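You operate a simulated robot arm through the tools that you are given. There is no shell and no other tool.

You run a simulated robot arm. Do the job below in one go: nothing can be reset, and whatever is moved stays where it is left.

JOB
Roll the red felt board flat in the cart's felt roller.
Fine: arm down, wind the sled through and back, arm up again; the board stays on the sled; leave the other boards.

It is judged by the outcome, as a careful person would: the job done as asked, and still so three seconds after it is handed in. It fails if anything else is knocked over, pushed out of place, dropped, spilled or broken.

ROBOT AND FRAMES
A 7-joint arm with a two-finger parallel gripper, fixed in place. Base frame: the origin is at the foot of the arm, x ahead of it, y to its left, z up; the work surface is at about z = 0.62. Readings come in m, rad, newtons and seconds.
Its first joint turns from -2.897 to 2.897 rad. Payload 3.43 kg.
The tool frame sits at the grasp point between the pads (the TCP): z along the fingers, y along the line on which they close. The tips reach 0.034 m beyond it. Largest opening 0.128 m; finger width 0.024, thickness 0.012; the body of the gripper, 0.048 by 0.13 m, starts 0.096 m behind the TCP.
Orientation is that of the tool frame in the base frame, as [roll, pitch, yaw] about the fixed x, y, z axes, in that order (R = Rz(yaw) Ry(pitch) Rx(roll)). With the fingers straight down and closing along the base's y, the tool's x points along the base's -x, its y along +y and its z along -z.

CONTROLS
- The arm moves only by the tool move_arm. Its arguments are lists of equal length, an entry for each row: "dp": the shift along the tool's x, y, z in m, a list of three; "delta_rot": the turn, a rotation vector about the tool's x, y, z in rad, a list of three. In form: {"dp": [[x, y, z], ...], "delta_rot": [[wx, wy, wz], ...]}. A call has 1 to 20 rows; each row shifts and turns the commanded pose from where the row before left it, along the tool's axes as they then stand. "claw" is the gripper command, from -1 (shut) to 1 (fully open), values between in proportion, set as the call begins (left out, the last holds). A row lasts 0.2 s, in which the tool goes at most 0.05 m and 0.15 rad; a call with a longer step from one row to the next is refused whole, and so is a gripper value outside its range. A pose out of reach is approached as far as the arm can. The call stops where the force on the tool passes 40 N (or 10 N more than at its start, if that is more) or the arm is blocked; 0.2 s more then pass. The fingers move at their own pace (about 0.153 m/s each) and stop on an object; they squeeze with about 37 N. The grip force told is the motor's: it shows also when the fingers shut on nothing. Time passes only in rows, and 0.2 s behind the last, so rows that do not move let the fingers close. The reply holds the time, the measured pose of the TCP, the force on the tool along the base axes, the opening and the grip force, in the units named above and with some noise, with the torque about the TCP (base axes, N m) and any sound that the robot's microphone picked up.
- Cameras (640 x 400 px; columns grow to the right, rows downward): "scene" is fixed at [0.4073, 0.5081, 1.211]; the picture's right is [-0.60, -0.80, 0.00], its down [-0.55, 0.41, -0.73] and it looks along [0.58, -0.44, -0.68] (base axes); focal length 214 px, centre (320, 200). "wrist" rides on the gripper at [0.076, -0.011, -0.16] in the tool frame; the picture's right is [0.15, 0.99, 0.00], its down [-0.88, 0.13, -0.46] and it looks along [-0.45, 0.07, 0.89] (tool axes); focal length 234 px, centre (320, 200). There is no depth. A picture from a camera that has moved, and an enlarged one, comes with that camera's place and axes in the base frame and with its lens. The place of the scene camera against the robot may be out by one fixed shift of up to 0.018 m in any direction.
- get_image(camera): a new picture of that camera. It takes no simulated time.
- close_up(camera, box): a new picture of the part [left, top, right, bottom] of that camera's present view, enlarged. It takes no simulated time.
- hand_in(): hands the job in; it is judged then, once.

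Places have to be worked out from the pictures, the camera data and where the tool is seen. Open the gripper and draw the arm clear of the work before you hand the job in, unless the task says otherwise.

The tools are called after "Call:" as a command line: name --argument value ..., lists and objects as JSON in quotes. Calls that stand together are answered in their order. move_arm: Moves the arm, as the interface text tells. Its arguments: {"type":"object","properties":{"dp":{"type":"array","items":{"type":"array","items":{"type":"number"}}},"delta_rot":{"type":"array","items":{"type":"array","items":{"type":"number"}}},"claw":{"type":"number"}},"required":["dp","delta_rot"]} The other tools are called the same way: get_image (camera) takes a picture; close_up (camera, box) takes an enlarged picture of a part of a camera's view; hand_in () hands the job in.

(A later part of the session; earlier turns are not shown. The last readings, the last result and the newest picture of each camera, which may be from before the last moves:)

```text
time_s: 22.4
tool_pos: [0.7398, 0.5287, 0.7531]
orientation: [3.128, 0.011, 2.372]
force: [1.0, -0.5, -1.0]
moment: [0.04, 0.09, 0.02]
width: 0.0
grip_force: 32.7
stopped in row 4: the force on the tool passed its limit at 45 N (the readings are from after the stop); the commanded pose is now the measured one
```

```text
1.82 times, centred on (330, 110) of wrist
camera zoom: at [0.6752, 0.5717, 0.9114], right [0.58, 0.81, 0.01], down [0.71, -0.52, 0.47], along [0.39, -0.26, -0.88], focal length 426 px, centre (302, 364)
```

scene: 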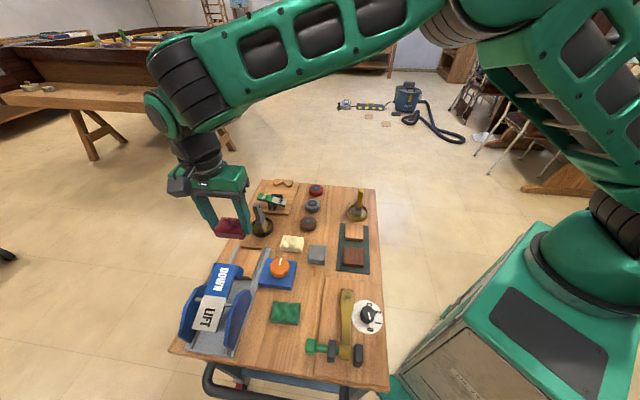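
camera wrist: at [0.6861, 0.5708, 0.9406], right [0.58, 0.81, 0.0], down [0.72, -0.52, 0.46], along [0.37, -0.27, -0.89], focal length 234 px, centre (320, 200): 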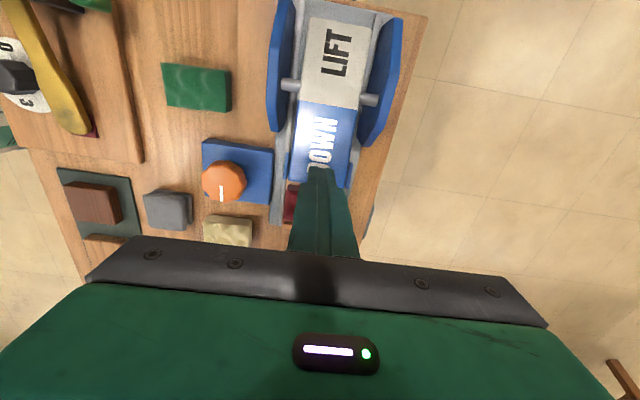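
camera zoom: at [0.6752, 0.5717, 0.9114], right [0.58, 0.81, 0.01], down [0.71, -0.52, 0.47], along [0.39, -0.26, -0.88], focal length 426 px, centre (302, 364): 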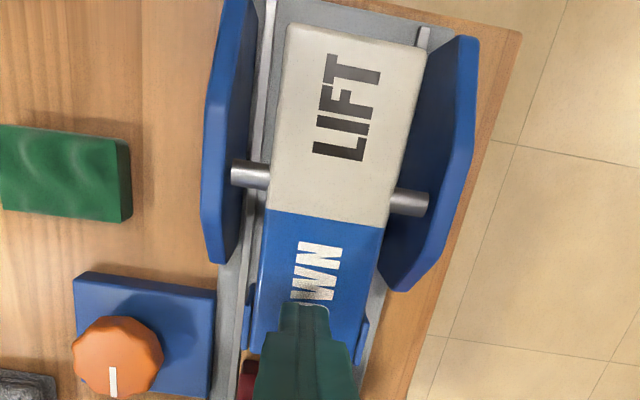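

A firm stop at tip z≈0.705 with 45 N, so the rocker seems fully down. I'll rise and see if it stays there.

Call:
move_arm --dp '[[0, 0, -0.03], [0, 0, -0.04], [0, 0, -0.04], [0.02, -0.03, 0], [0.02, -0.03, 0], [0, 0, 0]]' --delta_rot '[[0, 0, 0], [0, 0, 0], [0, 0, 0], [0.0136, 0.011, 0], [0, 0, 0], [0, 0, 0]]'

Call:
close_up --camera "scene" --box '[170, 220, 300, 360]'

Call:
get_image --camera "wrist"

```text
time_s: 23.8
tool_pos: [0.6693, 0.5125, 0.8623]
orientation: [3.141, -0.001, 2.371]
force: [0.0, 0.5, 1.3]
moment: [-0.01, 0.04, -0.03]
width: 0.0
grip_force: 32.7
```

```text
2.86 times, centred on (235, 290) of scene
camera zoom: at [0.4073, 0.5081, 1.211], right [-0.6, -0.8, 0.0], down [-0.55, 0.41, -0.73], along [0.58, -0.44, -0.68], focal length 613 px, centre (563, -57)
```

zoom: 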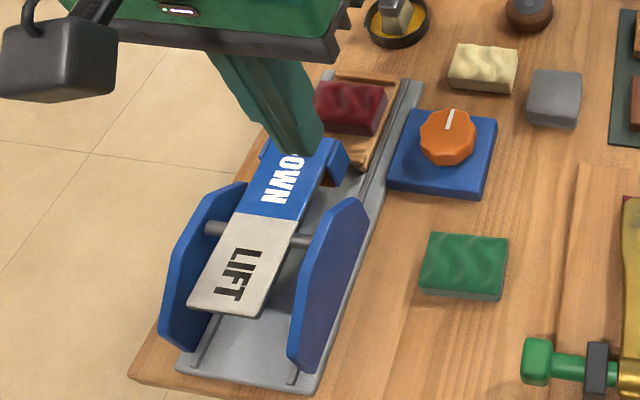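

```text
taken
camera wrist: at [0.6065, 0.557, 1.0216], right [0.58, 0.81, 0.0], down [0.72, -0.52, 0.46], along [0.37, -0.27, -0.89], focal length 234 px, centre (320, 200)
```

wrist: 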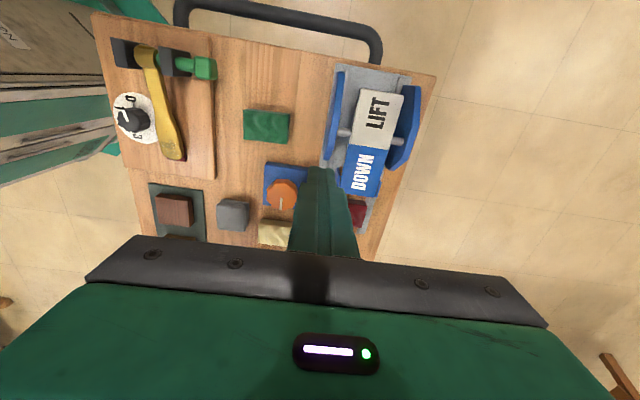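

The rocker stays down. Next is the orange knob, at about [0.707, 0.406], top z≈0.67. I'll hover over it with the fingers open to 0.09.

Call:
move_arm --dp '[[-0.0338, -0.0167, 0], [-0.0338, -0.0167, 0], [-0.0338, -0.0167, 0], [0, 0, 0.03], [0, 0, 0.03], [0, 0, 0.03], [0, 0, 0]]' --delta_rot '[[0, 0, 0], [0, 0, 0], [0, 0, 0], [0, 0, 0], [0, 0, 0], [0, 0, 0], [0, 0, 0]]' --claw 0.406

Call:
get_image --camera "wrist"

Call:
close_up --camera "scene" --box '[200, 220, 320, 320]'

```text
time_s: 25.4
tool_pos: [0.7069, 0.4062, 0.7723]
orientation: [3.141, 0.0, 2.371]
force: [0.2, -0.1, 0.2]
moment: [-0.03, 0.0, 0.01]
width: 0.0898
grip_force: 0.1
```

```text
taken
camera wrist: at [0.644, 0.4504, 0.9317], right [0.58, 0.81, 0.0], down [0.72, -0.52, 0.46], along [0.37, -0.27, -0.89], focal length 234 px, centre (320, 200)
```

wrist: 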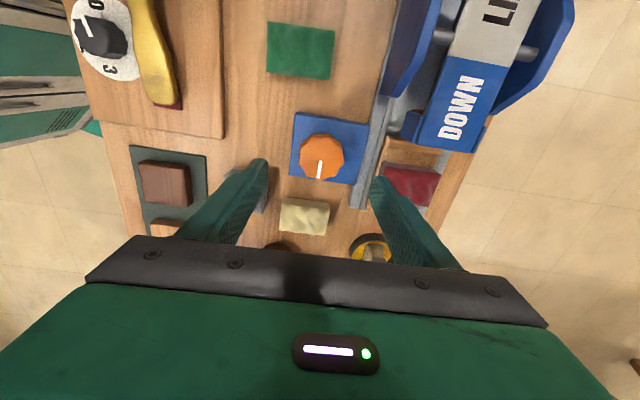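

```text
4.00 times, centred on (260, 270) of scene
camera zoom: at [0.4073, 0.5081, 1.211], right [-0.6, -0.8, 0.0], down [-0.55, 0.41, -0.73], along [0.58, -0.44, -0.68], focal length 858 px, centre (560, -80)
```

zoom: 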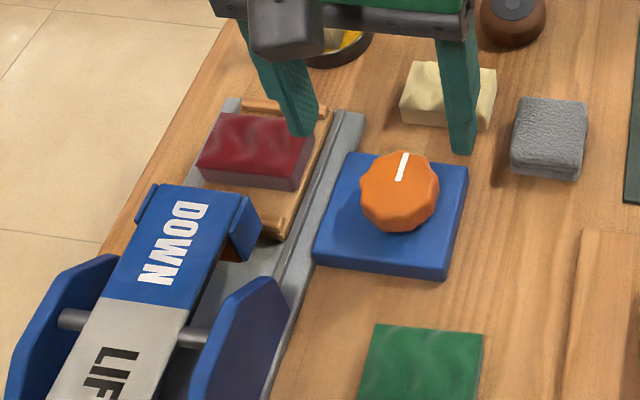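

The knob centre confirms at [0.707, 0.4055]. I'll descend around it to TCP z≈0.69, with the tips just above the block.

Call:
move_arm --dp '[[0, 0, 0.025], [0, 0, 0.025], [0, 0, 0.015], [0, 0, 0.015], [0, 0, 0]]' --delta_rot '[[0, 0, 0], [0, 0, 0], [0, 0, 0], [0, 0, 0], [0, 0, 0]]'

Call:
get_image --camera "wrist"

Call:
close_up --camera "scene" --box '[220, 220, 320, 320]'

```text
time_s: 26.6
tool_pos: [0.7049, 0.406, 0.6933]
orientation: [3.142, -0.001, 2.372]
force: [0.2, 0.7, 0.1]
moment: [0.04, 0.0, 0.01]
width: 0.0897
grip_force: 0.1
```

```text
taken
camera wrist: at [0.6433, 0.4498, 0.8522], right [0.58, 0.81, 0.0], down [0.72, -0.52, 0.46], along [0.37, -0.27, -0.89], focal length 234 px, centre (320, 200)
```

wrist: 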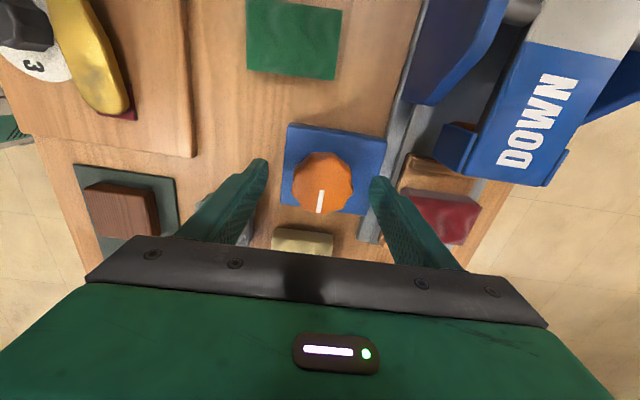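

```text
4.00 times, centred on (270, 270) of scene
camera zoom: at [0.4073, 0.5081, 1.211], right [-0.6, -0.8, 0.0], down [-0.55, 0.41, -0.73], along [0.58, -0.44, -0.68], focal length 858 px, centre (520, -80)
```

zoom: 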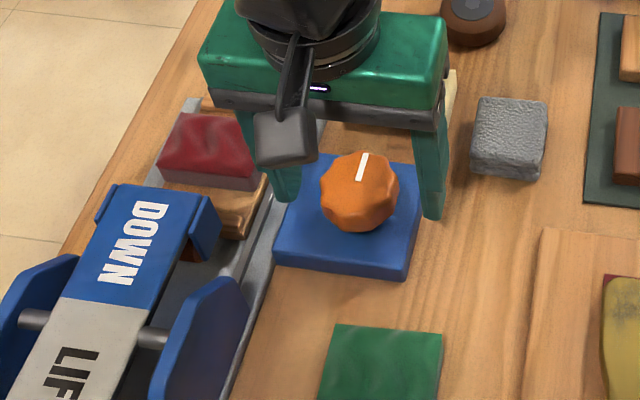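

The knob is about 2 mm to the rail side of the grip centre. I'll correct that, go 4 mm lower, and close on it.

Call:
move_arm --dp '[[0, 0.002, 0.004], [0, 0, 0]]' --delta_rot '[[0, 0, 0], [0, 0, 0]]'

Call:
move_arm --dp '[[0, 0, 0], [0, 0, 0], [0, 0, 0]]' --delta_rot '[[0, 0, 0], [0, 0, 0], [0, 0, 0]]' --claw -1

Call:
get_image --camera "wrist"

```text
time_s: 27.2
tool_pos: [0.7066, 0.4067, 0.6893]
orientation: [-3.141, 0.0, 2.371]
force: [0.9, -0.2, -0.3]
moment: [0.02, 0.01, 0.04]
width: 0.0899
grip_force: 0.1
```

```text
time_s: 28.0
tool_pos: [0.7085, 0.4072, 0.6894]
orientation: [3.141, 0.001, 2.37]
force: [4.5, 5.2, -4.4]
moment: [0.35, -0.2, 0.03]
width: 0.0514
grip_force: 44.9
```

```text
taken
camera wrist: at [0.645, 0.4515, 0.8478], right [0.58, 0.81, 0.0], down [0.72, -0.52, 0.46], along [0.37, -0.27, -0.89], focal length 234 px, centre (320, 200)
```

wrist: 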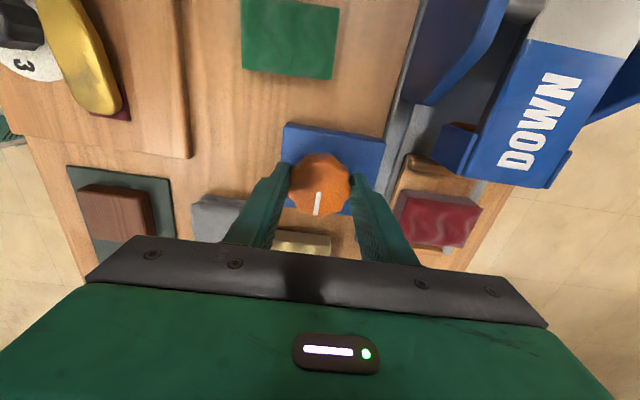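

Gripped at 0.051 m. I'll trim the centring slightly and try a small counter-clockwise turn, to see which way drives the sled.

Call:
move_arm --dp '[[0, 0.0012, 0], [0, 0, 0], [0, 0, 0], [0, 0, 0], [0, 0, 0]]' --delta_rot '[[0, 0, 0], [0, 0, -0.1], [0, 0, -0.1], [0, 0, -0.1], [0, 0, 0]]'

Call:
get_image --camera "wrist"

Call:
close_up --camera "scene" --box '[200, 220, 320, 320]'

```text
time_s: 29.2
tool_pos: [0.7062, 0.4074, 0.6878]
orientation: [-3.14, -0.002, 2.672]
force: [-15.1, -12.4, 2.0]
moment: [-0.65, 0.35, -0.87]
width: 0.0516
grip_force: 45.4
```

```text
taken
camera wrist: at [0.6342, 0.4311, 0.8474], right [0.32, 0.95, 0.0], down [0.85, -0.28, 0.45], along [0.43, -0.15, -0.89], focal length 234 px, centre (320, 200)
```

wrist: 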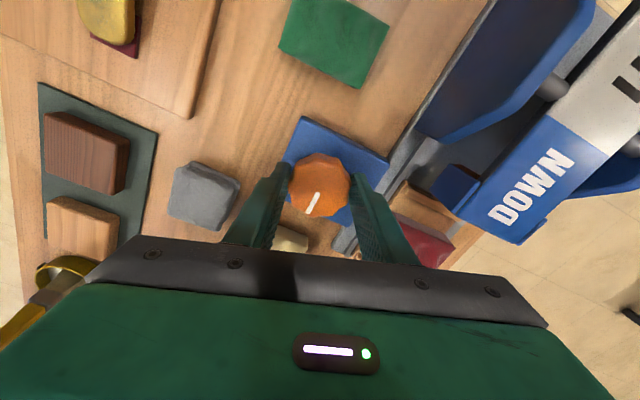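

```text
4.00 times, centred on (260, 270) of scene
camera zoom: at [0.4073, 0.5081, 1.211], right [-0.6, -0.8, 0.0], down [-0.55, 0.41, -0.73], along [0.58, -0.44, -0.68], focal length 858 px, centre (560, -80)
```

zoom: 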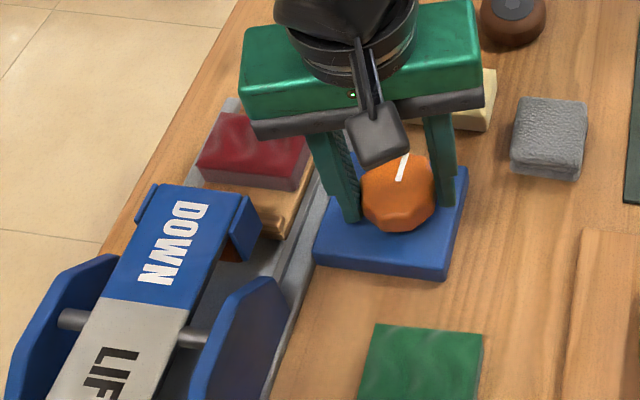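

The knob's mark did not move and torque built up to 0.87 N·m, so counter-clockwise is against its stop; clockwise must be the drive direction. I'll release, rise, and wind the wrist counter-clockwise in the air to gain clockwise range.

Call:
move_arm --dp '[[0, 0, 0], [0, 0, 0]]' --delta_rot '[[0, 0, 0.1], [0, 0, 0]]' --claw 0.406

Call:
move_arm --dp '[[0, 0, -0.03], [0, 0, -0.03], [0, 0, 0], [0, 0, 0], [0, 0, 0], [0, 0, 0], [0, 0, 0], [0, 0, 0], [0, 0, 0], [0, 0, 0], [0, 0, 0], [0, 0, 0], [0, 0, 0]]' --delta_rot '[[0, 0, 0], [0, 0, 0], [0, 0, -0.14], [0, 0, -0.14], [0, 0, -0.14], [0, 0, -0.14], [0, 0, -0.14], [0, 0, -0.14], [0, 0, -0.14], [0, 0, -0.14], [0, 0, -0.14], [0, 0, -0.14], [0, 0, 0]]'

Call:
get_image --camera "scene"

Call:
get_image --camera "wrist"

```text
time_s: 29.8
tool_pos: [0.7088, 0.4086, 0.6897]
orientation: [3.14, 0.001, 2.571]
force: [-0.1, -0.1, -0.7]
moment: [-0.02, -0.04, 0.0]
width: 0.0899
grip_force: 0.0
```

```text
time_s: 32.6
tool_pos: [0.7076, 0.4085, 0.7496]
orientation: [-3.14, 0.0, -2.311]
force: [-0.6, -0.4, -0.3]
moment: [0.02, -0.01, 0.01]
width: 0.0901
grip_force: 0.2
```

```text
taken
```

scene: 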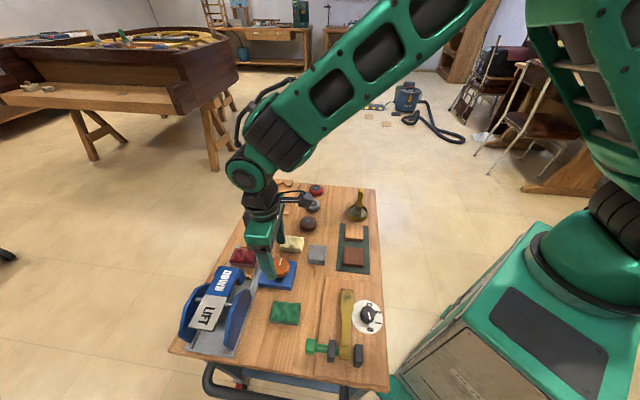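

```text
taken
camera wrist: at [0.6648, 0.3437, 0.9076], right [-0.83, 0.56, 0.0], down [0.5, 0.74, 0.46], along [0.25, 0.38, -0.89], focal length 234 px, centre (320, 200)
```

wrist: 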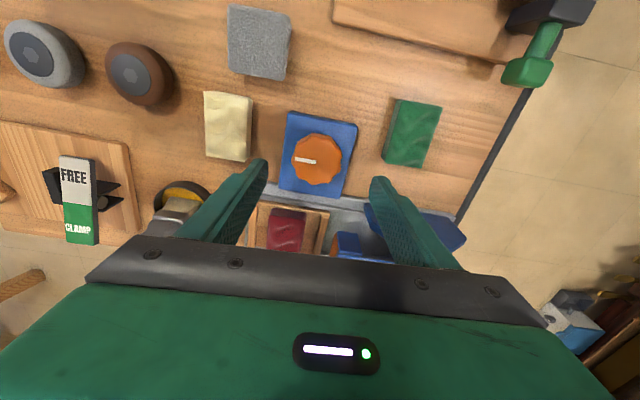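

The wrist turns freely (yaw −2.31). I'll wind a further 1.2 rad counter-clockwise to see whether that range is also available.

Call:
move_arm --dp '[[0, 0, 0], [0, 0, 0], [0, 0, 0], [0, 0, 0], [0, 0, 0], [0, 0, 0], [0, 0, 0], [0, 0, 0], [0, 0, 0]]' --delta_rot '[[0, 0, -0.14], [0, 0, -0.14], [0, 0, -0.14], [0, 0, -0.14], [0, 0, -0.14], [0, 0, -0.14], [0, 0, -0.14], [0, 0, -0.14], [0, 0, 0]]'

Call:
get_image --camera "wrist"

```text
time_s: 34.6
tool_pos: [0.7079, 0.4072, 0.7482]
orientation: [-3.14, 0.001, -1.189]
force: [0.0, 1.4, -0.7]
moment: [0.05, 0.0, -0.01]
width: 0.09
grip_force: 0.0
```

```text
taken
camera wrist: at [0.7463, 0.3411, 0.9076], right [-0.86, -0.5, 0.0], down [-0.45, 0.77, 0.46], along [-0.23, 0.39, -0.89], focal length 234 px, centre (320, 200)
```

wrist: 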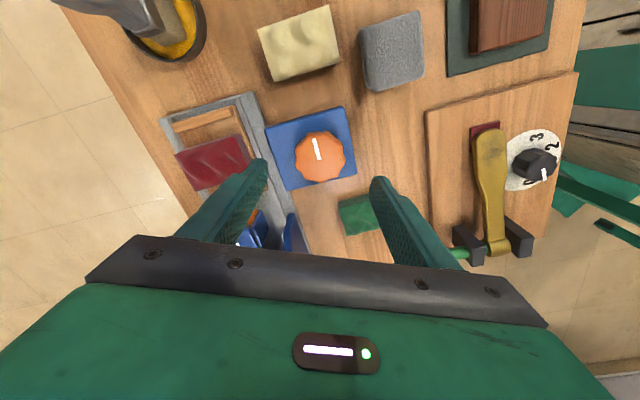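

There is plenty of range (yaw −1.19). Comparing opposite views puts the knob centre near [0.7105, 0.4045]. I'll centre on it, descend and regrip.

Call:
move_arm --dp '[[0.0035, -0.0014, 0], [0, 0, 0.02], [0, 0, 0.02], [0, 0, 0.02], [0, 0, 0]]' --delta_rot '[[0, 0, 0], [0, 0, 0], [0, 0, 0], [0, 0, 0], [0, 0, 0]]'

Call:
close_up --camera "wrist" --box '[240, 110, 400, 230]'

```text
time_s: 35.8
tool_pos: [0.7099, 0.4056, 0.6893]
orientation: [3.141, -0.001, -1.191]
force: [1.0, -0.1, 0.3]
moment: [0.01, -0.02, 0.02]
width: 0.0898
grip_force: 0.1
```

```text
3.33 times, centred on (320, 170) of wrist
camera zoom: at [0.7489, 0.3383, 0.8469], right [-0.87, -0.5, 0.0], down [-0.45, 0.77, 0.46], along [-0.23, 0.39, -0.89], focal length 781 px, centre (320, 300)
```

zoom: 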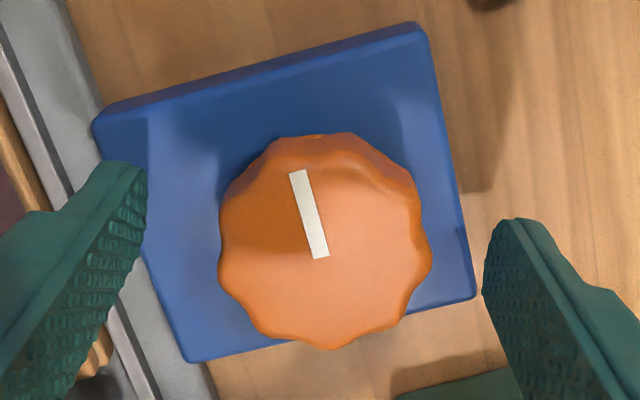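

Well centred, with only about 2 mm sideways to correct. I'll close on the knob.

Call:
move_arm --dp '[[0, 0.0015, 0], [0, 0, 0], [0, 0, 0], [0, 0, 0]]' --delta_rot '[[0, 0, 0], [0, 0, 0], [0, 0, 0], [0, 0, 0]]' --claw -1

Call:
close_up --camera "wrist" --box '[240, 110, 400, 230]'

```text
time_s: 36.8
tool_pos: [0.7102, 0.4039, 0.6888]
orientation: [3.142, 0.001, -1.194]
force: [11.2, 4.7, -7.9]
moment: [0.31, -0.46, -0.02]
width: 0.0511
grip_force: 44.8
```

```text
3.33 times, centred on (320, 170) of wrist
camera zoom: at [0.748, 0.3379, 0.8472], right [-0.87, -0.5, 0.0], down [-0.45, 0.77, 0.46], along [-0.23, 0.4, -0.89], focal length 781 px, centre (320, 300)
```

zoom: 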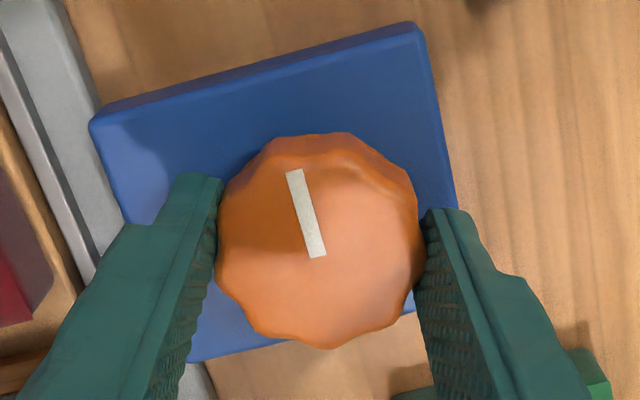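

Side force of 12 N shows I over-corrected by about 2 mm. I'll undo that and turn clockwise a little.

Call:
move_arm --dp '[[0, -0.0022, 0], [0, 0, 0], [0, 0, 0], [0, 0, 0], [0, 0, 0], [0, 0, 0]]' --delta_rot '[[0, 0, 0], [0, 0, 0.1], [0, 0, 0.1], [0, 0, 0.1], [0, 0, 0.1], [0, 0, 0]]'

Call:
close_up --camera "wrist" --box '[200, 80, 440, 240]'

Call:
close_up --camera "scene" --box '[170, 220, 300, 360]'

```text
time_s: 38.2
tool_pos: [0.7097, 0.4045, 0.69]
orientation: [3.14, -0.001, -1.594]
force: [-11.7, -12.6, 0.1]
moment: [-0.39, 0.39, 0.0]
width: 0.0513
grip_force: 45.2
```

```text
2.50 times, centred on (320, 160) of wrist
camera zoom: at [0.7196, 0.3285, 0.8473], right [-0.99, -0.12, 0.0], down [-0.11, 0.88, 0.46], along [-0.06, 0.45, -0.89], focal length 585 px, centre (320, 300)
```

zoom: 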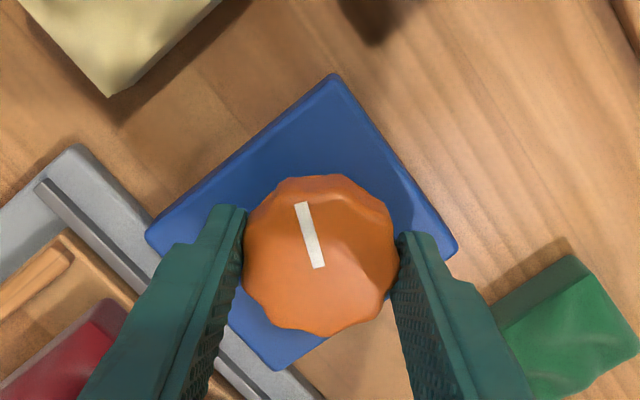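

```text
2.86 times, centred on (235, 290) of scene
camera zoom: at [0.4073, 0.5081, 1.211], right [-0.6, -0.8, 0.0], down [-0.55, 0.41, -0.73], along [0.58, -0.44, -0.68], focal length 613 px, centre (563, -57)
```

zoom: 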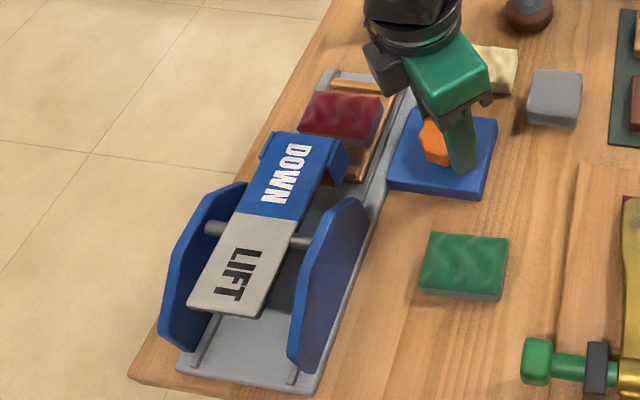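

Clockwise drives the sled: the board has moved about 1 cm toward the roller and the grip holds. I'll ease the side force and keep winding clockwise.

Call:
move_arm --dp '[[0.0023, 0.0021, 0], [0, 0, 0], [0, 0, 0], [0, 0, 0], [0, 0, 0], [0, 0, 0], [0, 0, 0]]' --delta_rot '[[0, 0, 0], [0, 0, 0.1], [0, 0, 0.1], [0, 0, 0.1], [0, 0, 0.1], [0, 0, 0.1], [0, 0, 0]]'

Call:
close_up --camera "scene" --box '[170, 220, 300, 360]'

Call:
get_image --camera "wrist"

```text
time_s: 39.8
tool_pos: [0.7095, 0.4039, 0.6887]
orientation: [3.138, 0.003, -2.092]
force: [10.3, 23.8, -18.6]
moment: [0.94, -0.55, -0.02]
width: 0.0511
grip_force: 44.7
```

```text
2.86 times, centred on (235, 290) of scene
camera zoom: at [0.4073, 0.5081, 1.211], right [-0.6, -0.8, 0.0], down [-0.55, 0.41, -0.73], along [0.58, -0.44, -0.68], focal length 613 px, centre (563, -57)
```

zoom: 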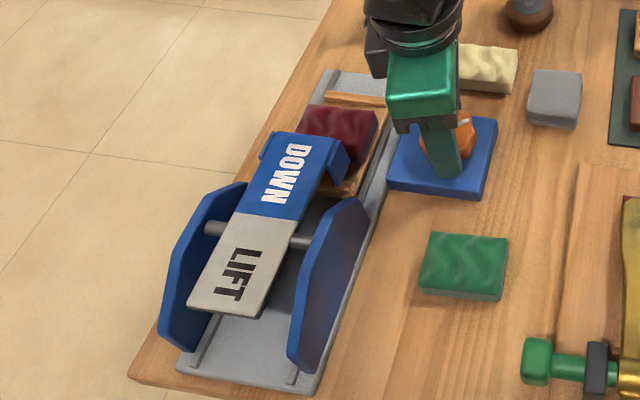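

```text
taken
camera wrist: at [0.6813, 0.3326, 0.8473], right [-0.93, 0.37, 0.0], down [0.33, 0.83, 0.46], along [0.17, 0.43, -0.89], focal length 234 px, centre (320, 200)
```

wrist: 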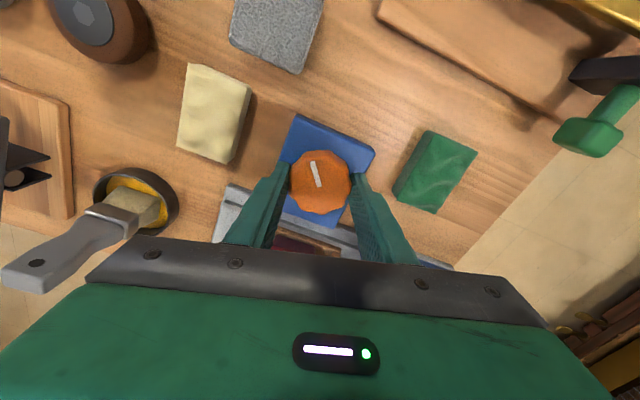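

The sled is moving on and the board is reaching the roller. Side force is growing, so I'll relieve it before continuing.

Call:
move_arm --dp '[[-0.003, 0.0004, 0.0012], [0, 0, 0]]' --delta_rot '[[0, 0, 0], [0, 0, 0]]'

```text
time_s: 40.4
tool_pos: [0.7092, 0.4043, 0.6882]
orientation: [-3.14, -0.003, -2.094]
force: [-6.6, -1.7, 18.7]
moment: [-0.84, 0.95, 0.01]
width: 0.0511
grip_force: 45.4
```

That overshot in z (about 30 N/mm stiff). I'll back off half of it and continue turning in small strokes.

Call:
move_arm --dp '[[0.0004, 0.0004, -0.0006], [0, 0, 0], [0, 0, 0], [0, 0, 0], [0, 0, 0]]' --delta_rot '[[0, 0, 0], [0, 0, 0.1], [0, 0, 0.1], [0, 0, 0.1], [0, 0, 0]]'

Call:
close_up --camera "scene" --box '[170, 220, 300, 360]'

```text
time_s: 41.6
tool_pos: [0.7098, 0.4047, 0.6883]
orientation: [-3.139, -0.001, -2.396]
force: [-5.6, -10.9, 14.4]
moment: [-0.54, 0.12, -0.01]
width: 0.0513
grip_force: 45.0
```

```text
2.86 times, centred on (235, 290) of scene
camera zoom: at [0.4073, 0.5081, 1.211], right [-0.6, -0.8, 0.0], down [-0.55, 0.41, -0.73], along [0.58, -0.44, -0.68], focal length 613 px, centre (563, -57)
```

zoom: 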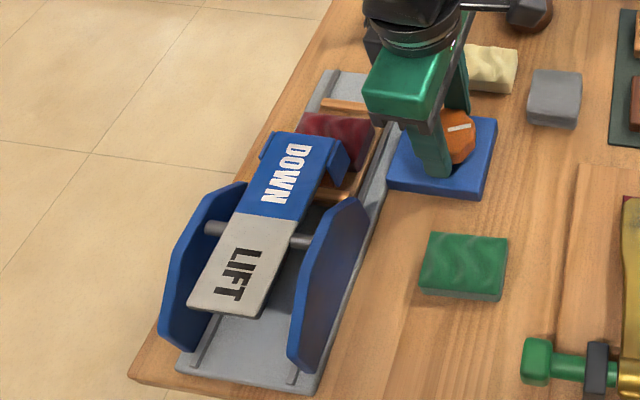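

The sled continues to advance and the front lip is past the roller. I'll trim the forces and keep going.

Call:
move_arm --dp '[[0.001, -0.0004, -0.0004], [0, 0, 0], [0, 0, 0], [0, 0, 0], [0, 0, 0], [0, 0, 0]]' --delta_rot '[[0, 0, 0], [0, 0, 0.1], [0, 0, 0.1], [0, 0, 0.1], [0, 0, 0.1], [0, 0, 0]]'

Call:
close_up --camera "scene" --box '[170, 220, 300, 360]'

```text
time_s: 43.0
tool_pos: [0.7102, 0.4057, 0.6894]
orientation: [3.139, 0.0, -2.795]
force: [1.8, -1.4, -2.6]
moment: [0.18, -0.12, -0.05]
width: 0.0514
grip_force: 44.9
```

```text
2.86 times, centred on (235, 290) of scene
camera zoom: at [0.4073, 0.5081, 1.211], right [-0.6, -0.8, 0.0], down [-0.55, 0.41, -0.73], along [0.58, -0.44, -0.68], focal length 613 px, centre (563, -57)
```

zoom: 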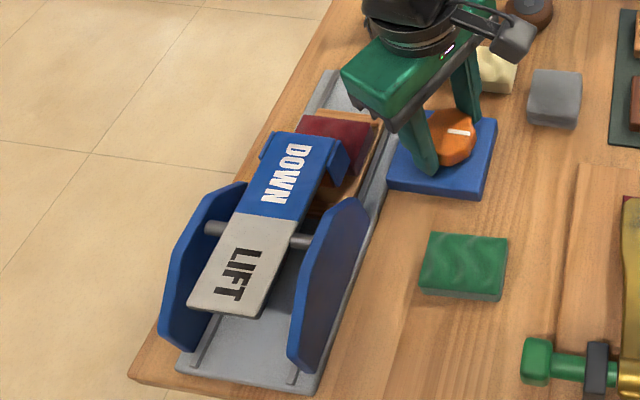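

Forces are near zero and the sled is halfway under. I'll continue clockwise.

Call:
move_arm --dp '[[0, 0, 0], [0, 0, 0], [0, 0, 0], [0, 0, 0], [0, 0, 0], [0, 0, 0]]' --delta_rot '[[0, 0, 0.1], [0, 0, 0.1], [0, 0, 0.1], [0, 0, 0.1], [0, 0, 0.1], [0, 0, 0]]'

Call:
close_up --camera "scene" --box '[170, 220, 300, 360]'

Call:
close_up --camera "wrist" --box '[220, 80, 420, 240]'

```text
time_s: 44.4
tool_pos: [0.7087, 0.4058, 0.6884]
orientation: [3.139, 0.0, 2.991]
force: [5.6, 2.2, -3.2]
moment: [0.16, -0.4, 0.0]
width: 0.051
grip_force: 45.3
```

```text
2.86 times, centred on (235, 290) of scene
camera zoom: at [0.4073, 0.5081, 1.211], right [-0.6, -0.8, 0.0], down [-0.55, 0.41, -0.73], along [0.58, -0.44, -0.68], focal length 613 px, centre (563, -57)
```

zoom: 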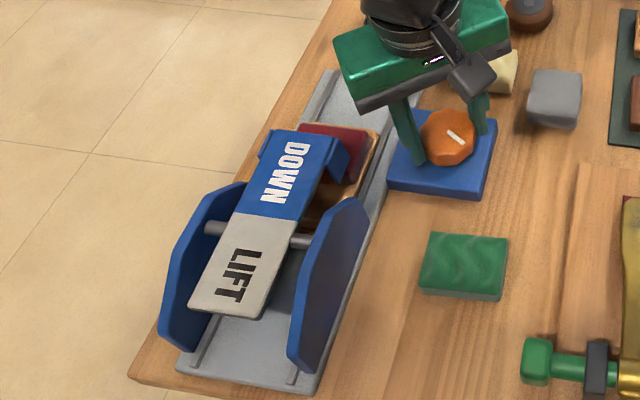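

```text
2.50 times, centred on (320, 160) of wrist
camera zoom: at [0.6325, 0.405, 0.8475], right [0.0, 1.0, 0.0], down [0.89, 0.0, 0.46], along [0.46, 0.0, -0.89], focal length 585 px, centre (320, 300)
```

zoom: 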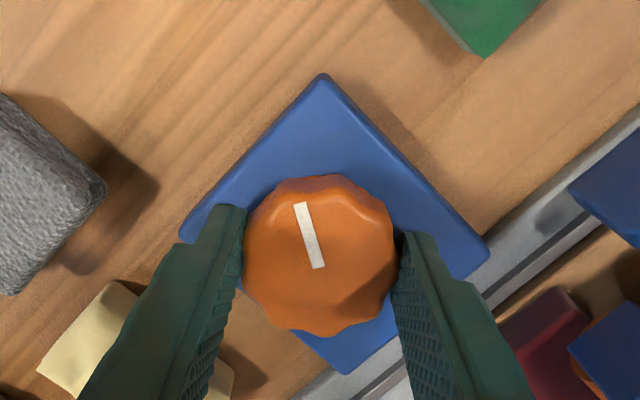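

About 2.1 rad turned, giving about 6 cm of sled travel. Forces are low, so I'll continue with a longer stroke.

Call:
move_arm --dp '[[0, 0, 0], [0, 0, 0], [0, 0, 0], [0, 0, 0], [0, 0, 0], [0, 0, 0], [0, 0, 0]]' --delta_rot '[[0, 0, 0.1], [0, 0, 0.1], [0, 0, 0.1], [0, 0, 0.1], [0, 0, 0.1], [0, 0, 0.1], [0, 0, 0]]'

Call:
close_up --camera "scene" --box '[170, 220, 300, 360]'

```text
time_s: 46.0
tool_pos: [0.7096, 0.4052, 0.6881]
orientation: [3.14, -0.001, 2.39]
force: [12.5, 9.0, 0.7]
moment: [0.24, -0.47, -0.05]
width: 0.051
grip_force: 45.1
```

```text
2.86 times, centred on (235, 290) of scene
camera zoom: at [0.4073, 0.5081, 1.211], right [-0.6, -0.8, 0.0], down [-0.55, 0.41, -0.73], along [0.58, -0.44, -0.68], focal length 613 px, centre (563, -57)
```

zoom: 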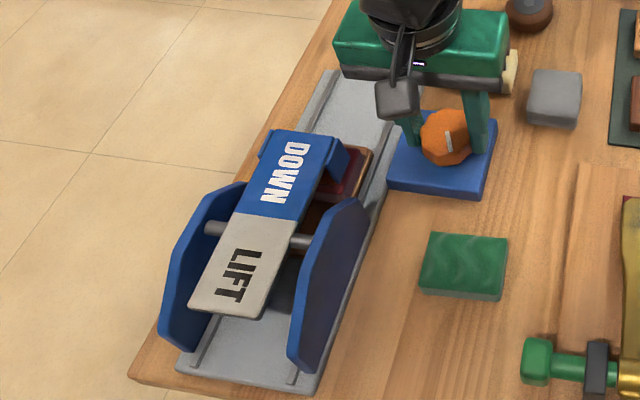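

2.7 rad so far. I'll trim the side force and continue another 0.6 rad.

Call:
move_arm --dp '[[0, 0.0013, 0], [0, 0, 0], [0, 0, 0], [0, 0, 0], [0, 0, 0], [0, 0, 0], [0, 0, 0], [0, 0, 0]]' --delta_rot '[[0, 0, 0], [0, 0, 0.1], [0, 0, 0.1], [0, 0, 0.1], [0, 0, 0.1], [0, 0, 0.1], [0, 0, 0.1], [0, 0, 0]]'

Call:
close_up --camera "scene" --box '[170, 220, 300, 360]'

Call:
close_up --camera "wrist" --box '[220, 80, 420, 240]'

```text
time_s: 47.8
tool_pos: [0.7102, 0.4044, 0.6888]
orientation: [3.141, 0.0, 1.788]
force: [2.5, -0.9, 4.9]
moment: [0.03, -0.06, 0.01]
width: 0.0512
grip_force: 44.7
```

```text
2.86 times, centred on (235, 290) of scene
camera zoom: at [0.4073, 0.5081, 1.211], right [-0.6, -0.8, 0.0], down [-0.55, 0.41, -0.73], along [0.58, -0.44, -0.68], focal length 613 px, centre (563, -57)
```

zoom: 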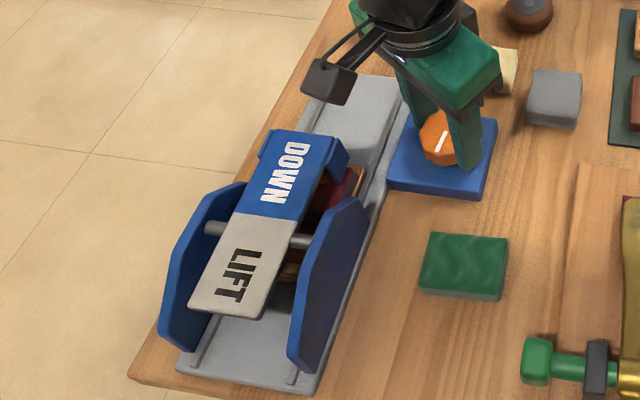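

```text
2.50 times, centred on (320, 160) of wrist
camera zoom: at [0.6821, 0.4768, 0.8475], right [0.93, 0.36, 0.0], down [0.32, -0.83, 0.46], along [0.16, -0.43, -0.89], focal length 585 px, centre (320, 300)
```

zoom: 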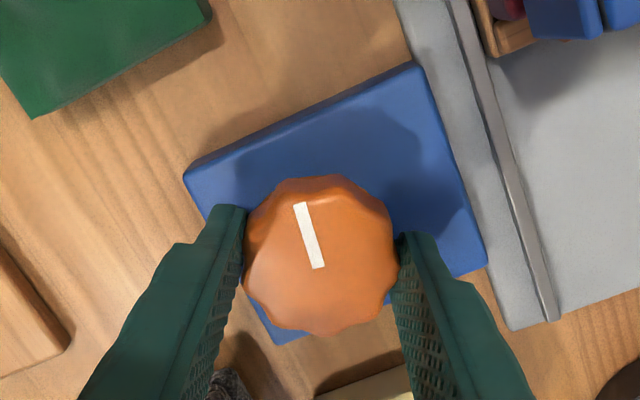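

3.3 rad (about 10 cm) and forces near zero. I'll continue.

Call:
move_arm --dp '[[0, 0, 0], [0, 0, 0], [0, 0, 0], [0, 0, 0], [0, 0, 0], [0, 0, 0]]' --delta_rot '[[0, 0, 0.1], [0, 0, 0.1], [0, 0, 0.1], [0, 0, 0.1], [0, 0, 0.1], [0, 0, 0]]'

Call:
close_up --camera "scene" --box '[170, 220, 300, 360]'

Call:
get_image --camera "wrist"

```text
time_s: 49.2
tool_pos: [0.7106, 0.4066, 0.6875]
orientation: [-3.139, -0.001, 1.289]
force: [0.9, -0.5, -2.6]
moment: [0.1, -0.01, 0.58]
width: 0.0514
grip_force: 45.2
```

```text
2.86 times, centred on (235, 290) of scene
camera zoom: at [0.4073, 0.5081, 1.211], right [-0.6, -0.8, 0.0], down [-0.55, 0.41, -0.73], along [0.58, -0.44, -0.68], focal length 613 px, centre (563, -57)
```

zoom: 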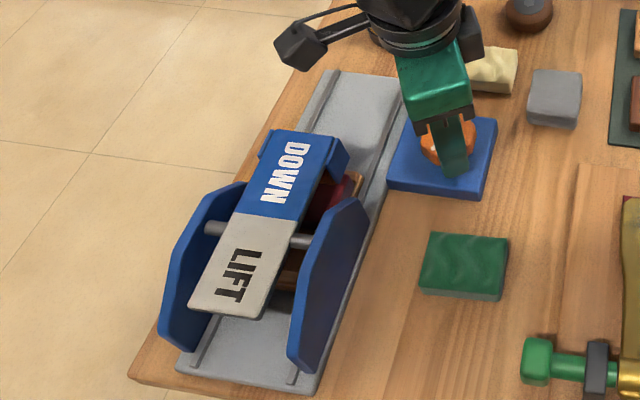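

```text
taken
camera wrist: at [0.7202, 0.4812, 0.8469], right [0.99, -0.13, 0.0], down [-0.12, -0.88, 0.46], along [-0.06, -0.45, -0.89], focal length 234 px, centre (320, 200)
```

wrist: 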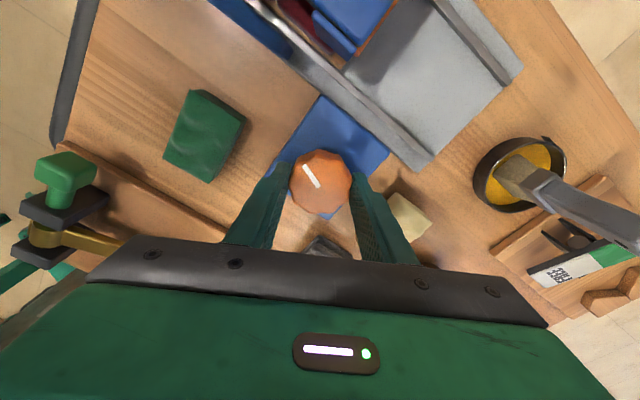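

Torque rose to 0.58 N·m and the mark slipped relative to the fingers, so the knob is probably at its far stop. I'll look closely at the sled's position.

Call:
close_up --camera "wrist" --box '[200, 0, 440, 150]'

Call:
close_up --camera "scene" --box '[210, 250, 270, 320]'

```text
2.67 times, centred on (320, 75) of wrist
camera zoom: at [0.7202, 0.4812, 0.8469], right [0.99, -0.13, 0.0], down [-0.12, -0.88, 0.46], along [-0.06, -0.45, -0.89], focal length 624 px, centre (320, 533)
```

zoom: 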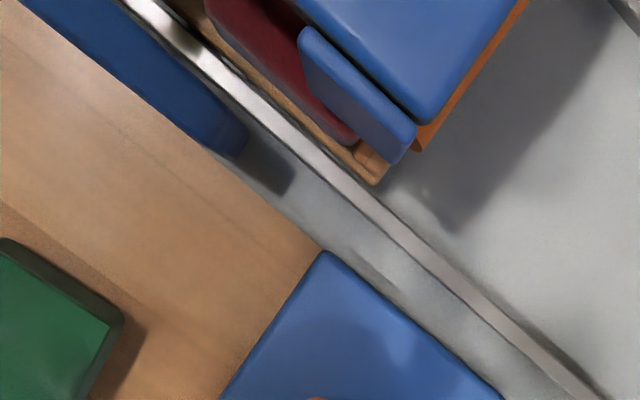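

```text
5.71 times, centred on (240, 285) of scene
camera zoom: at [0.4073, 0.5081, 1.211], right [-0.6, -0.8, 0.0], down [-0.55, 0.41, -0.73], along [0.58, -0.44, -0.68], focal length 1226 px, centre (777, -286)
```

zoom: 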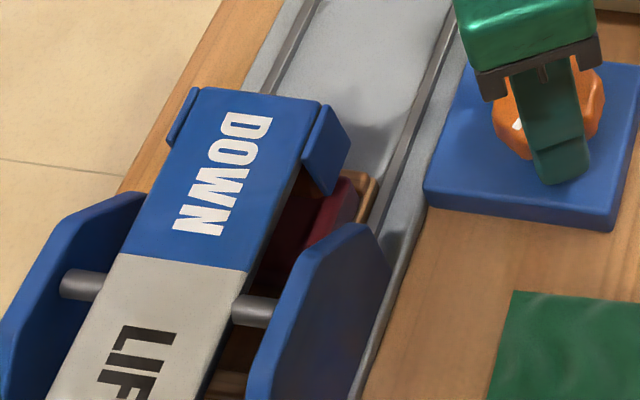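

The sled end is about 10.5 cm along, just past the roller's outer face, which matches about 3.5 rad of knob travel. I'll nudge slightly more clockwise to confirm it is really at the stop.

Call:
move_arm --dp '[[0, 0, 0], [0, 0, 0], [0, 0, 0]]' --delta_rot '[[0, 0, 0.08], [0, 0, 0.08], [0, 0, 0]]'

Call:
close_up --camera "scene" --box '[210, 250, 270, 320]'

Call:
close_up --camera "wrist" --box '[200, 0, 440, 240]'

```text
time_s: 50.0
tool_pos: [0.7099, 0.4054, 0.6883]
orientation: [-3.141, 0.0, 1.13]
force: [0.8, -0.5, -1.3]
moment: [0.18, 0.09, 1.05]
width: 0.0511
grip_force: 45.0
```

```text
5.71 times, centred on (240, 285) of scene
camera zoom: at [0.4073, 0.5081, 1.211], right [-0.6, -0.8, 0.0], down [-0.55, 0.41, -0.73], along [0.58, -0.44, -0.68], focal length 1226 px, centre (777, -286)
```

zoom: 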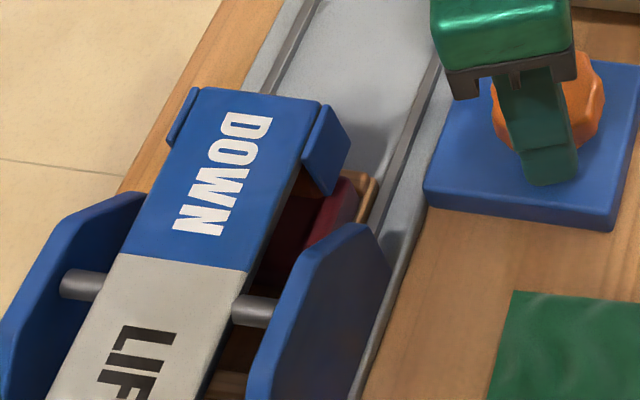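

```text
1.67 times, centred on (320, 120) of wrist
camera zoom: at [0.7323, 0.4788, 0.8472], right [0.96, -0.29, 0.0], down [-0.26, -0.85, 0.46], along [-0.13, -0.44, -0.89], focal length 390 px, centre (320, 333)
```

zoom: 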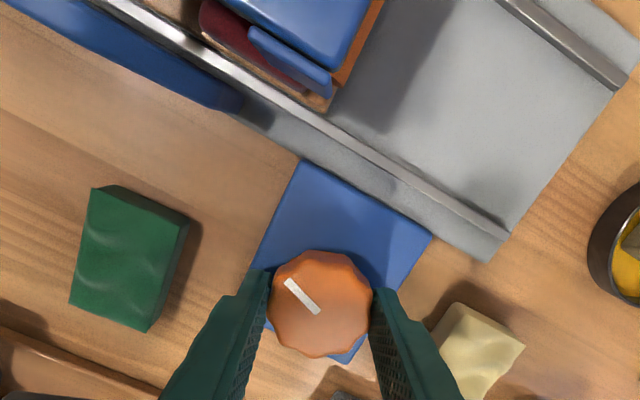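

Torque rose to 1.05 N·m with no sled motion, so this is the end stop. Now I'll wind back counter-clockwise.

Call:
move_arm --dp '[[0, 0, 0], [0, 0, 0], [0, 0, 0], [0, 0, 0], [0, 0, 0], [0, 0, 0], [0, 0, 0]]' --delta_rot '[[0, 0, -0.1], [0, 0, -0.1], [0, 0, -0.1], [0, 0, -0.1], [0, 0, -0.1], [0, 0, -0.1], [0, 0, 0]]'

Call:
close_up --camera "scene" --box '[170, 220, 300, 360]'

```text
time_s: 51.6
tool_pos: [0.7095, 0.4061, 0.69]
orientation: [-3.14, 0.0, 1.734]
force: [-3.3, 1.7, -12.4]
moment: [0.15, 0.09, 0.0]
width: 0.0516
grip_force: 45.4
```

```text
2.86 times, centred on (235, 290) of scene
camera zoom: at [0.4073, 0.5081, 1.211], right [-0.6, -0.8, 0.0], down [-0.55, 0.41, -0.73], along [0.58, -0.44, -0.68], focal length 613 px, centre (563, -57)
```

zoom: 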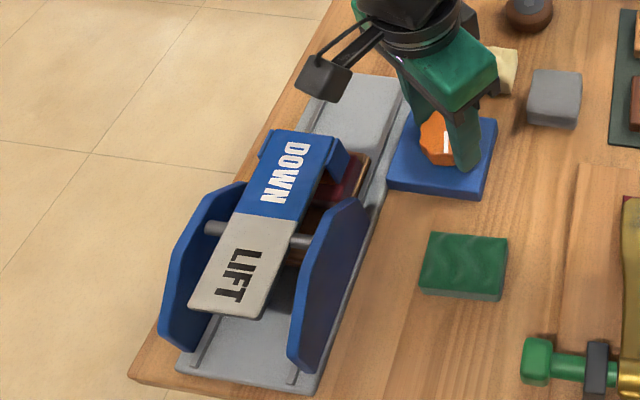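

The sled is coming back. I'll trim z by a fraction and continue.

Call:
move_arm --dp '[[0, 0, 0.0003], [0, 0, 0], [0, 0, 0], [0, 0, 0], [0, 0, 0], [0, 0, 0], [0, 0, 0]]' --delta_rot '[[0, 0, -0.1], [0, 0, -0.1], [0, 0, -0.1], [0, 0, -0.1], [0, 0, -0.1], [0, 0, -0.1], [0, 0, 0]]'

Call:
close_up --camera "scene" --box '[170, 220, 300, 360]'

```text
time_s: 53.2
tool_pos: [0.7083, 0.4069, 0.6901]
orientation: [-3.141, -0.002, 2.334]
force: [-10.3, -1.9, 2.2]
moment: [-0.24, 0.2, -0.04]
width: 0.051
grip_force: 45.0
```

```text
2.86 times, centred on (235, 290) of scene
camera zoom: at [0.4073, 0.5081, 1.211], right [-0.6, -0.8, 0.0], down [-0.55, 0.41, -0.73], along [0.58, -0.44, -0.68], focal length 613 px, centre (563, -57)
```

zoom: 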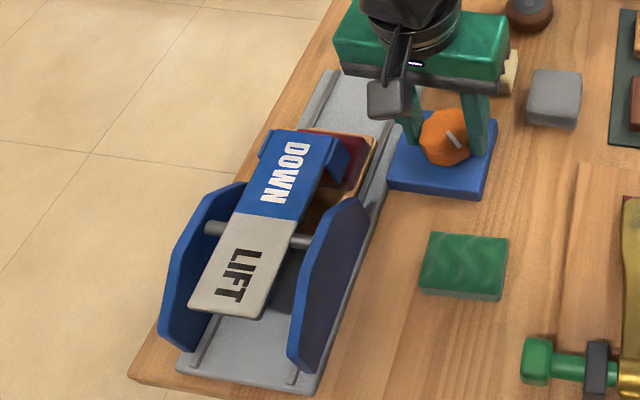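

Good progress. I'll trim and continue.

Call:
move_arm --dp '[[0.0004, -0.0007, 0], [0, 0, 0], [0, 0, 0], [0, 0, 0], [0, 0, 0], [0, 0, 0], [0, 0, 0]]' --delta_rot '[[0, 0, -0.1], [0, 0, -0.1], [0, 0, -0.1], [0, 0, -0.1], [0, 0, -0.1], [0, 0, -0.1], [0, 0, 0]]'

Call:
close_up --camera "scene" --box '[170, 220, 300, 360]'

```text
time_s: 54.8
tool_pos: [0.7081, 0.4054, 0.6889]
orientation: [3.14, 0.0, 2.933]
force: [-7.6, -3.3, 3.2]
moment: [-0.33, 0.16, 0.0]
width: 0.0514
grip_force: 44.6
```

```text
2.86 times, centred on (235, 290) of scene
camera zoom: at [0.4073, 0.5081, 1.211], right [-0.6, -0.8, 0.0], down [-0.55, 0.41, -0.73], along [0.58, -0.44, -0.68], focal length 613 px, centre (563, -57)
```

zoom: 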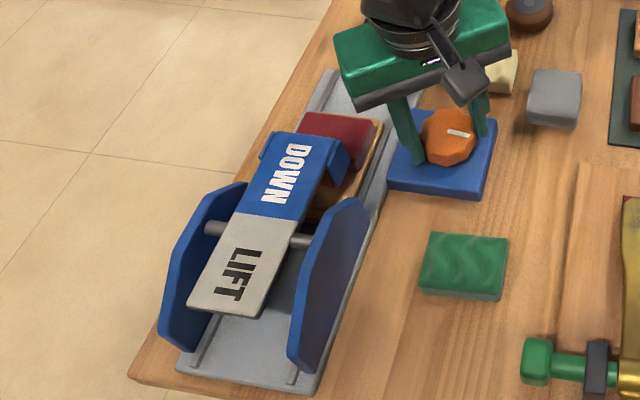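

The emerging board surface looks smooth. I'll continue winding back.

Call:
move_arm --dp '[[0.0006, -0.0004, 0], [0, 0, 0], [0, 0, 0], [0, 0, 0], [0, 0, 0], [0, 0, 0], [0, 0, 0]]' --delta_rot '[[0, 0, -0.1], [0, 0, -0.1], [0, 0, -0.1], [0, 0, -0.1], [0, 0, -0.1], [0, 0, -0.1], [0, 0, 0]]'

Call:
close_up --camera "scene" --box '[170, 220, 300, 360]'

```text
time_s: 56.4
tool_pos: [0.7086, 0.4064, 0.6888]
orientation: [3.141, 0.0, -2.753]
force: [5.0, -5.1, 2.3]
moment: [-0.24, -0.5, 0.0]
width: 0.0512
grip_force: 44.7
```

```text
2.86 times, centred on (235, 290) of scene
camera zoom: at [0.4073, 0.5081, 1.211], right [-0.6, -0.8, 0.0], down [-0.55, 0.41, -0.73], along [0.58, -0.44, -0.68], focal length 613 px, centre (563, -57)
```

zoom: 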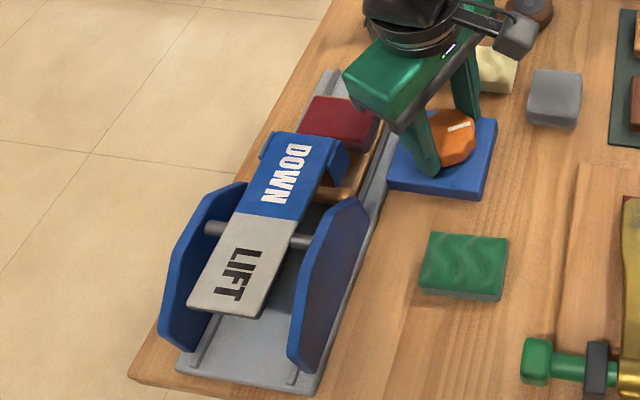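

About 1.1 rad remains. I'll continue in the same way and watch the board against the far lip.

Call:
move_arm --dp '[[0, 0, 0], [0, 0, 0], [0, 0, 0], [0, 0, 0], [0, 0, 0], [0, 0, 0], [0, 0, 0]]' --delta_rot '[[0, 0, -0.1], [0, 0, -0.1], [0, 0, -0.1], [0, 0, -0.1], [0, 0, -0.1], [0, 0, -0.1], [0, 0, 0]]'

Call:
close_up --camera "scene" --box '[190, 220, 290, 320]'

Call:
get_image --camera "wrist"

```text
time_s: 58.0
tool_pos: [0.7097, 0.4057, 0.6885]
orientation: [3.14, 0.001, -2.153]
force: [8.2, -10.9, 4.8]
moment: [-0.21, -0.52, 0.02]
width: 0.0513
grip_force: 45.2
```

```text
4.00 times, centred on (240, 270) of scene
camera zoom: at [0.4073, 0.5081, 1.211], right [-0.6, -0.8, 0.0], down [-0.55, 0.41, -0.73], along [0.58, -0.44, -0.68], focal length 858 px, centre (640, -80)
```

zoom: 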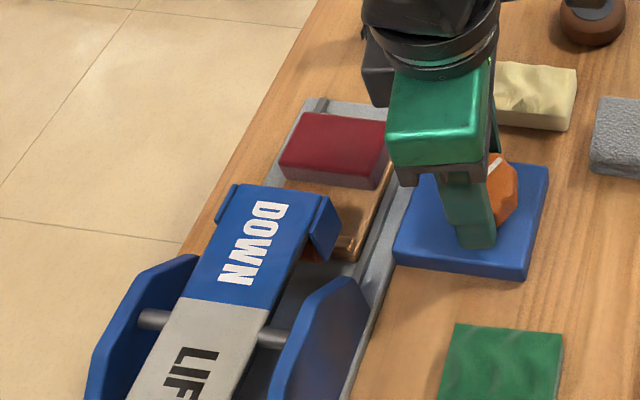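

```text
taken
camera wrist: at [0.6768, 0.3346, 0.8472], right [-0.91, 0.42, 0.0], down [0.37, 0.81, 0.46], along [0.19, 0.41, -0.89], focal length 234 px, centre (320, 200)
```

wrist: 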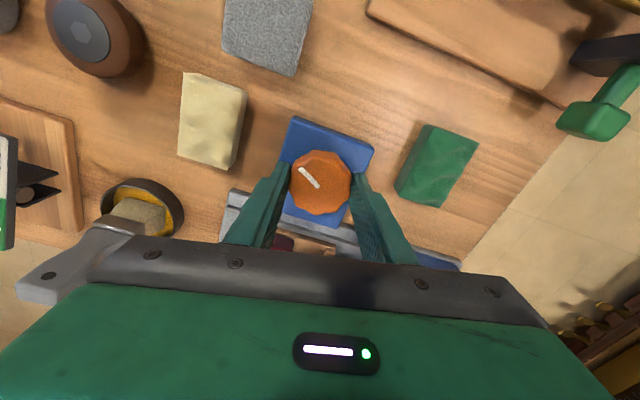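

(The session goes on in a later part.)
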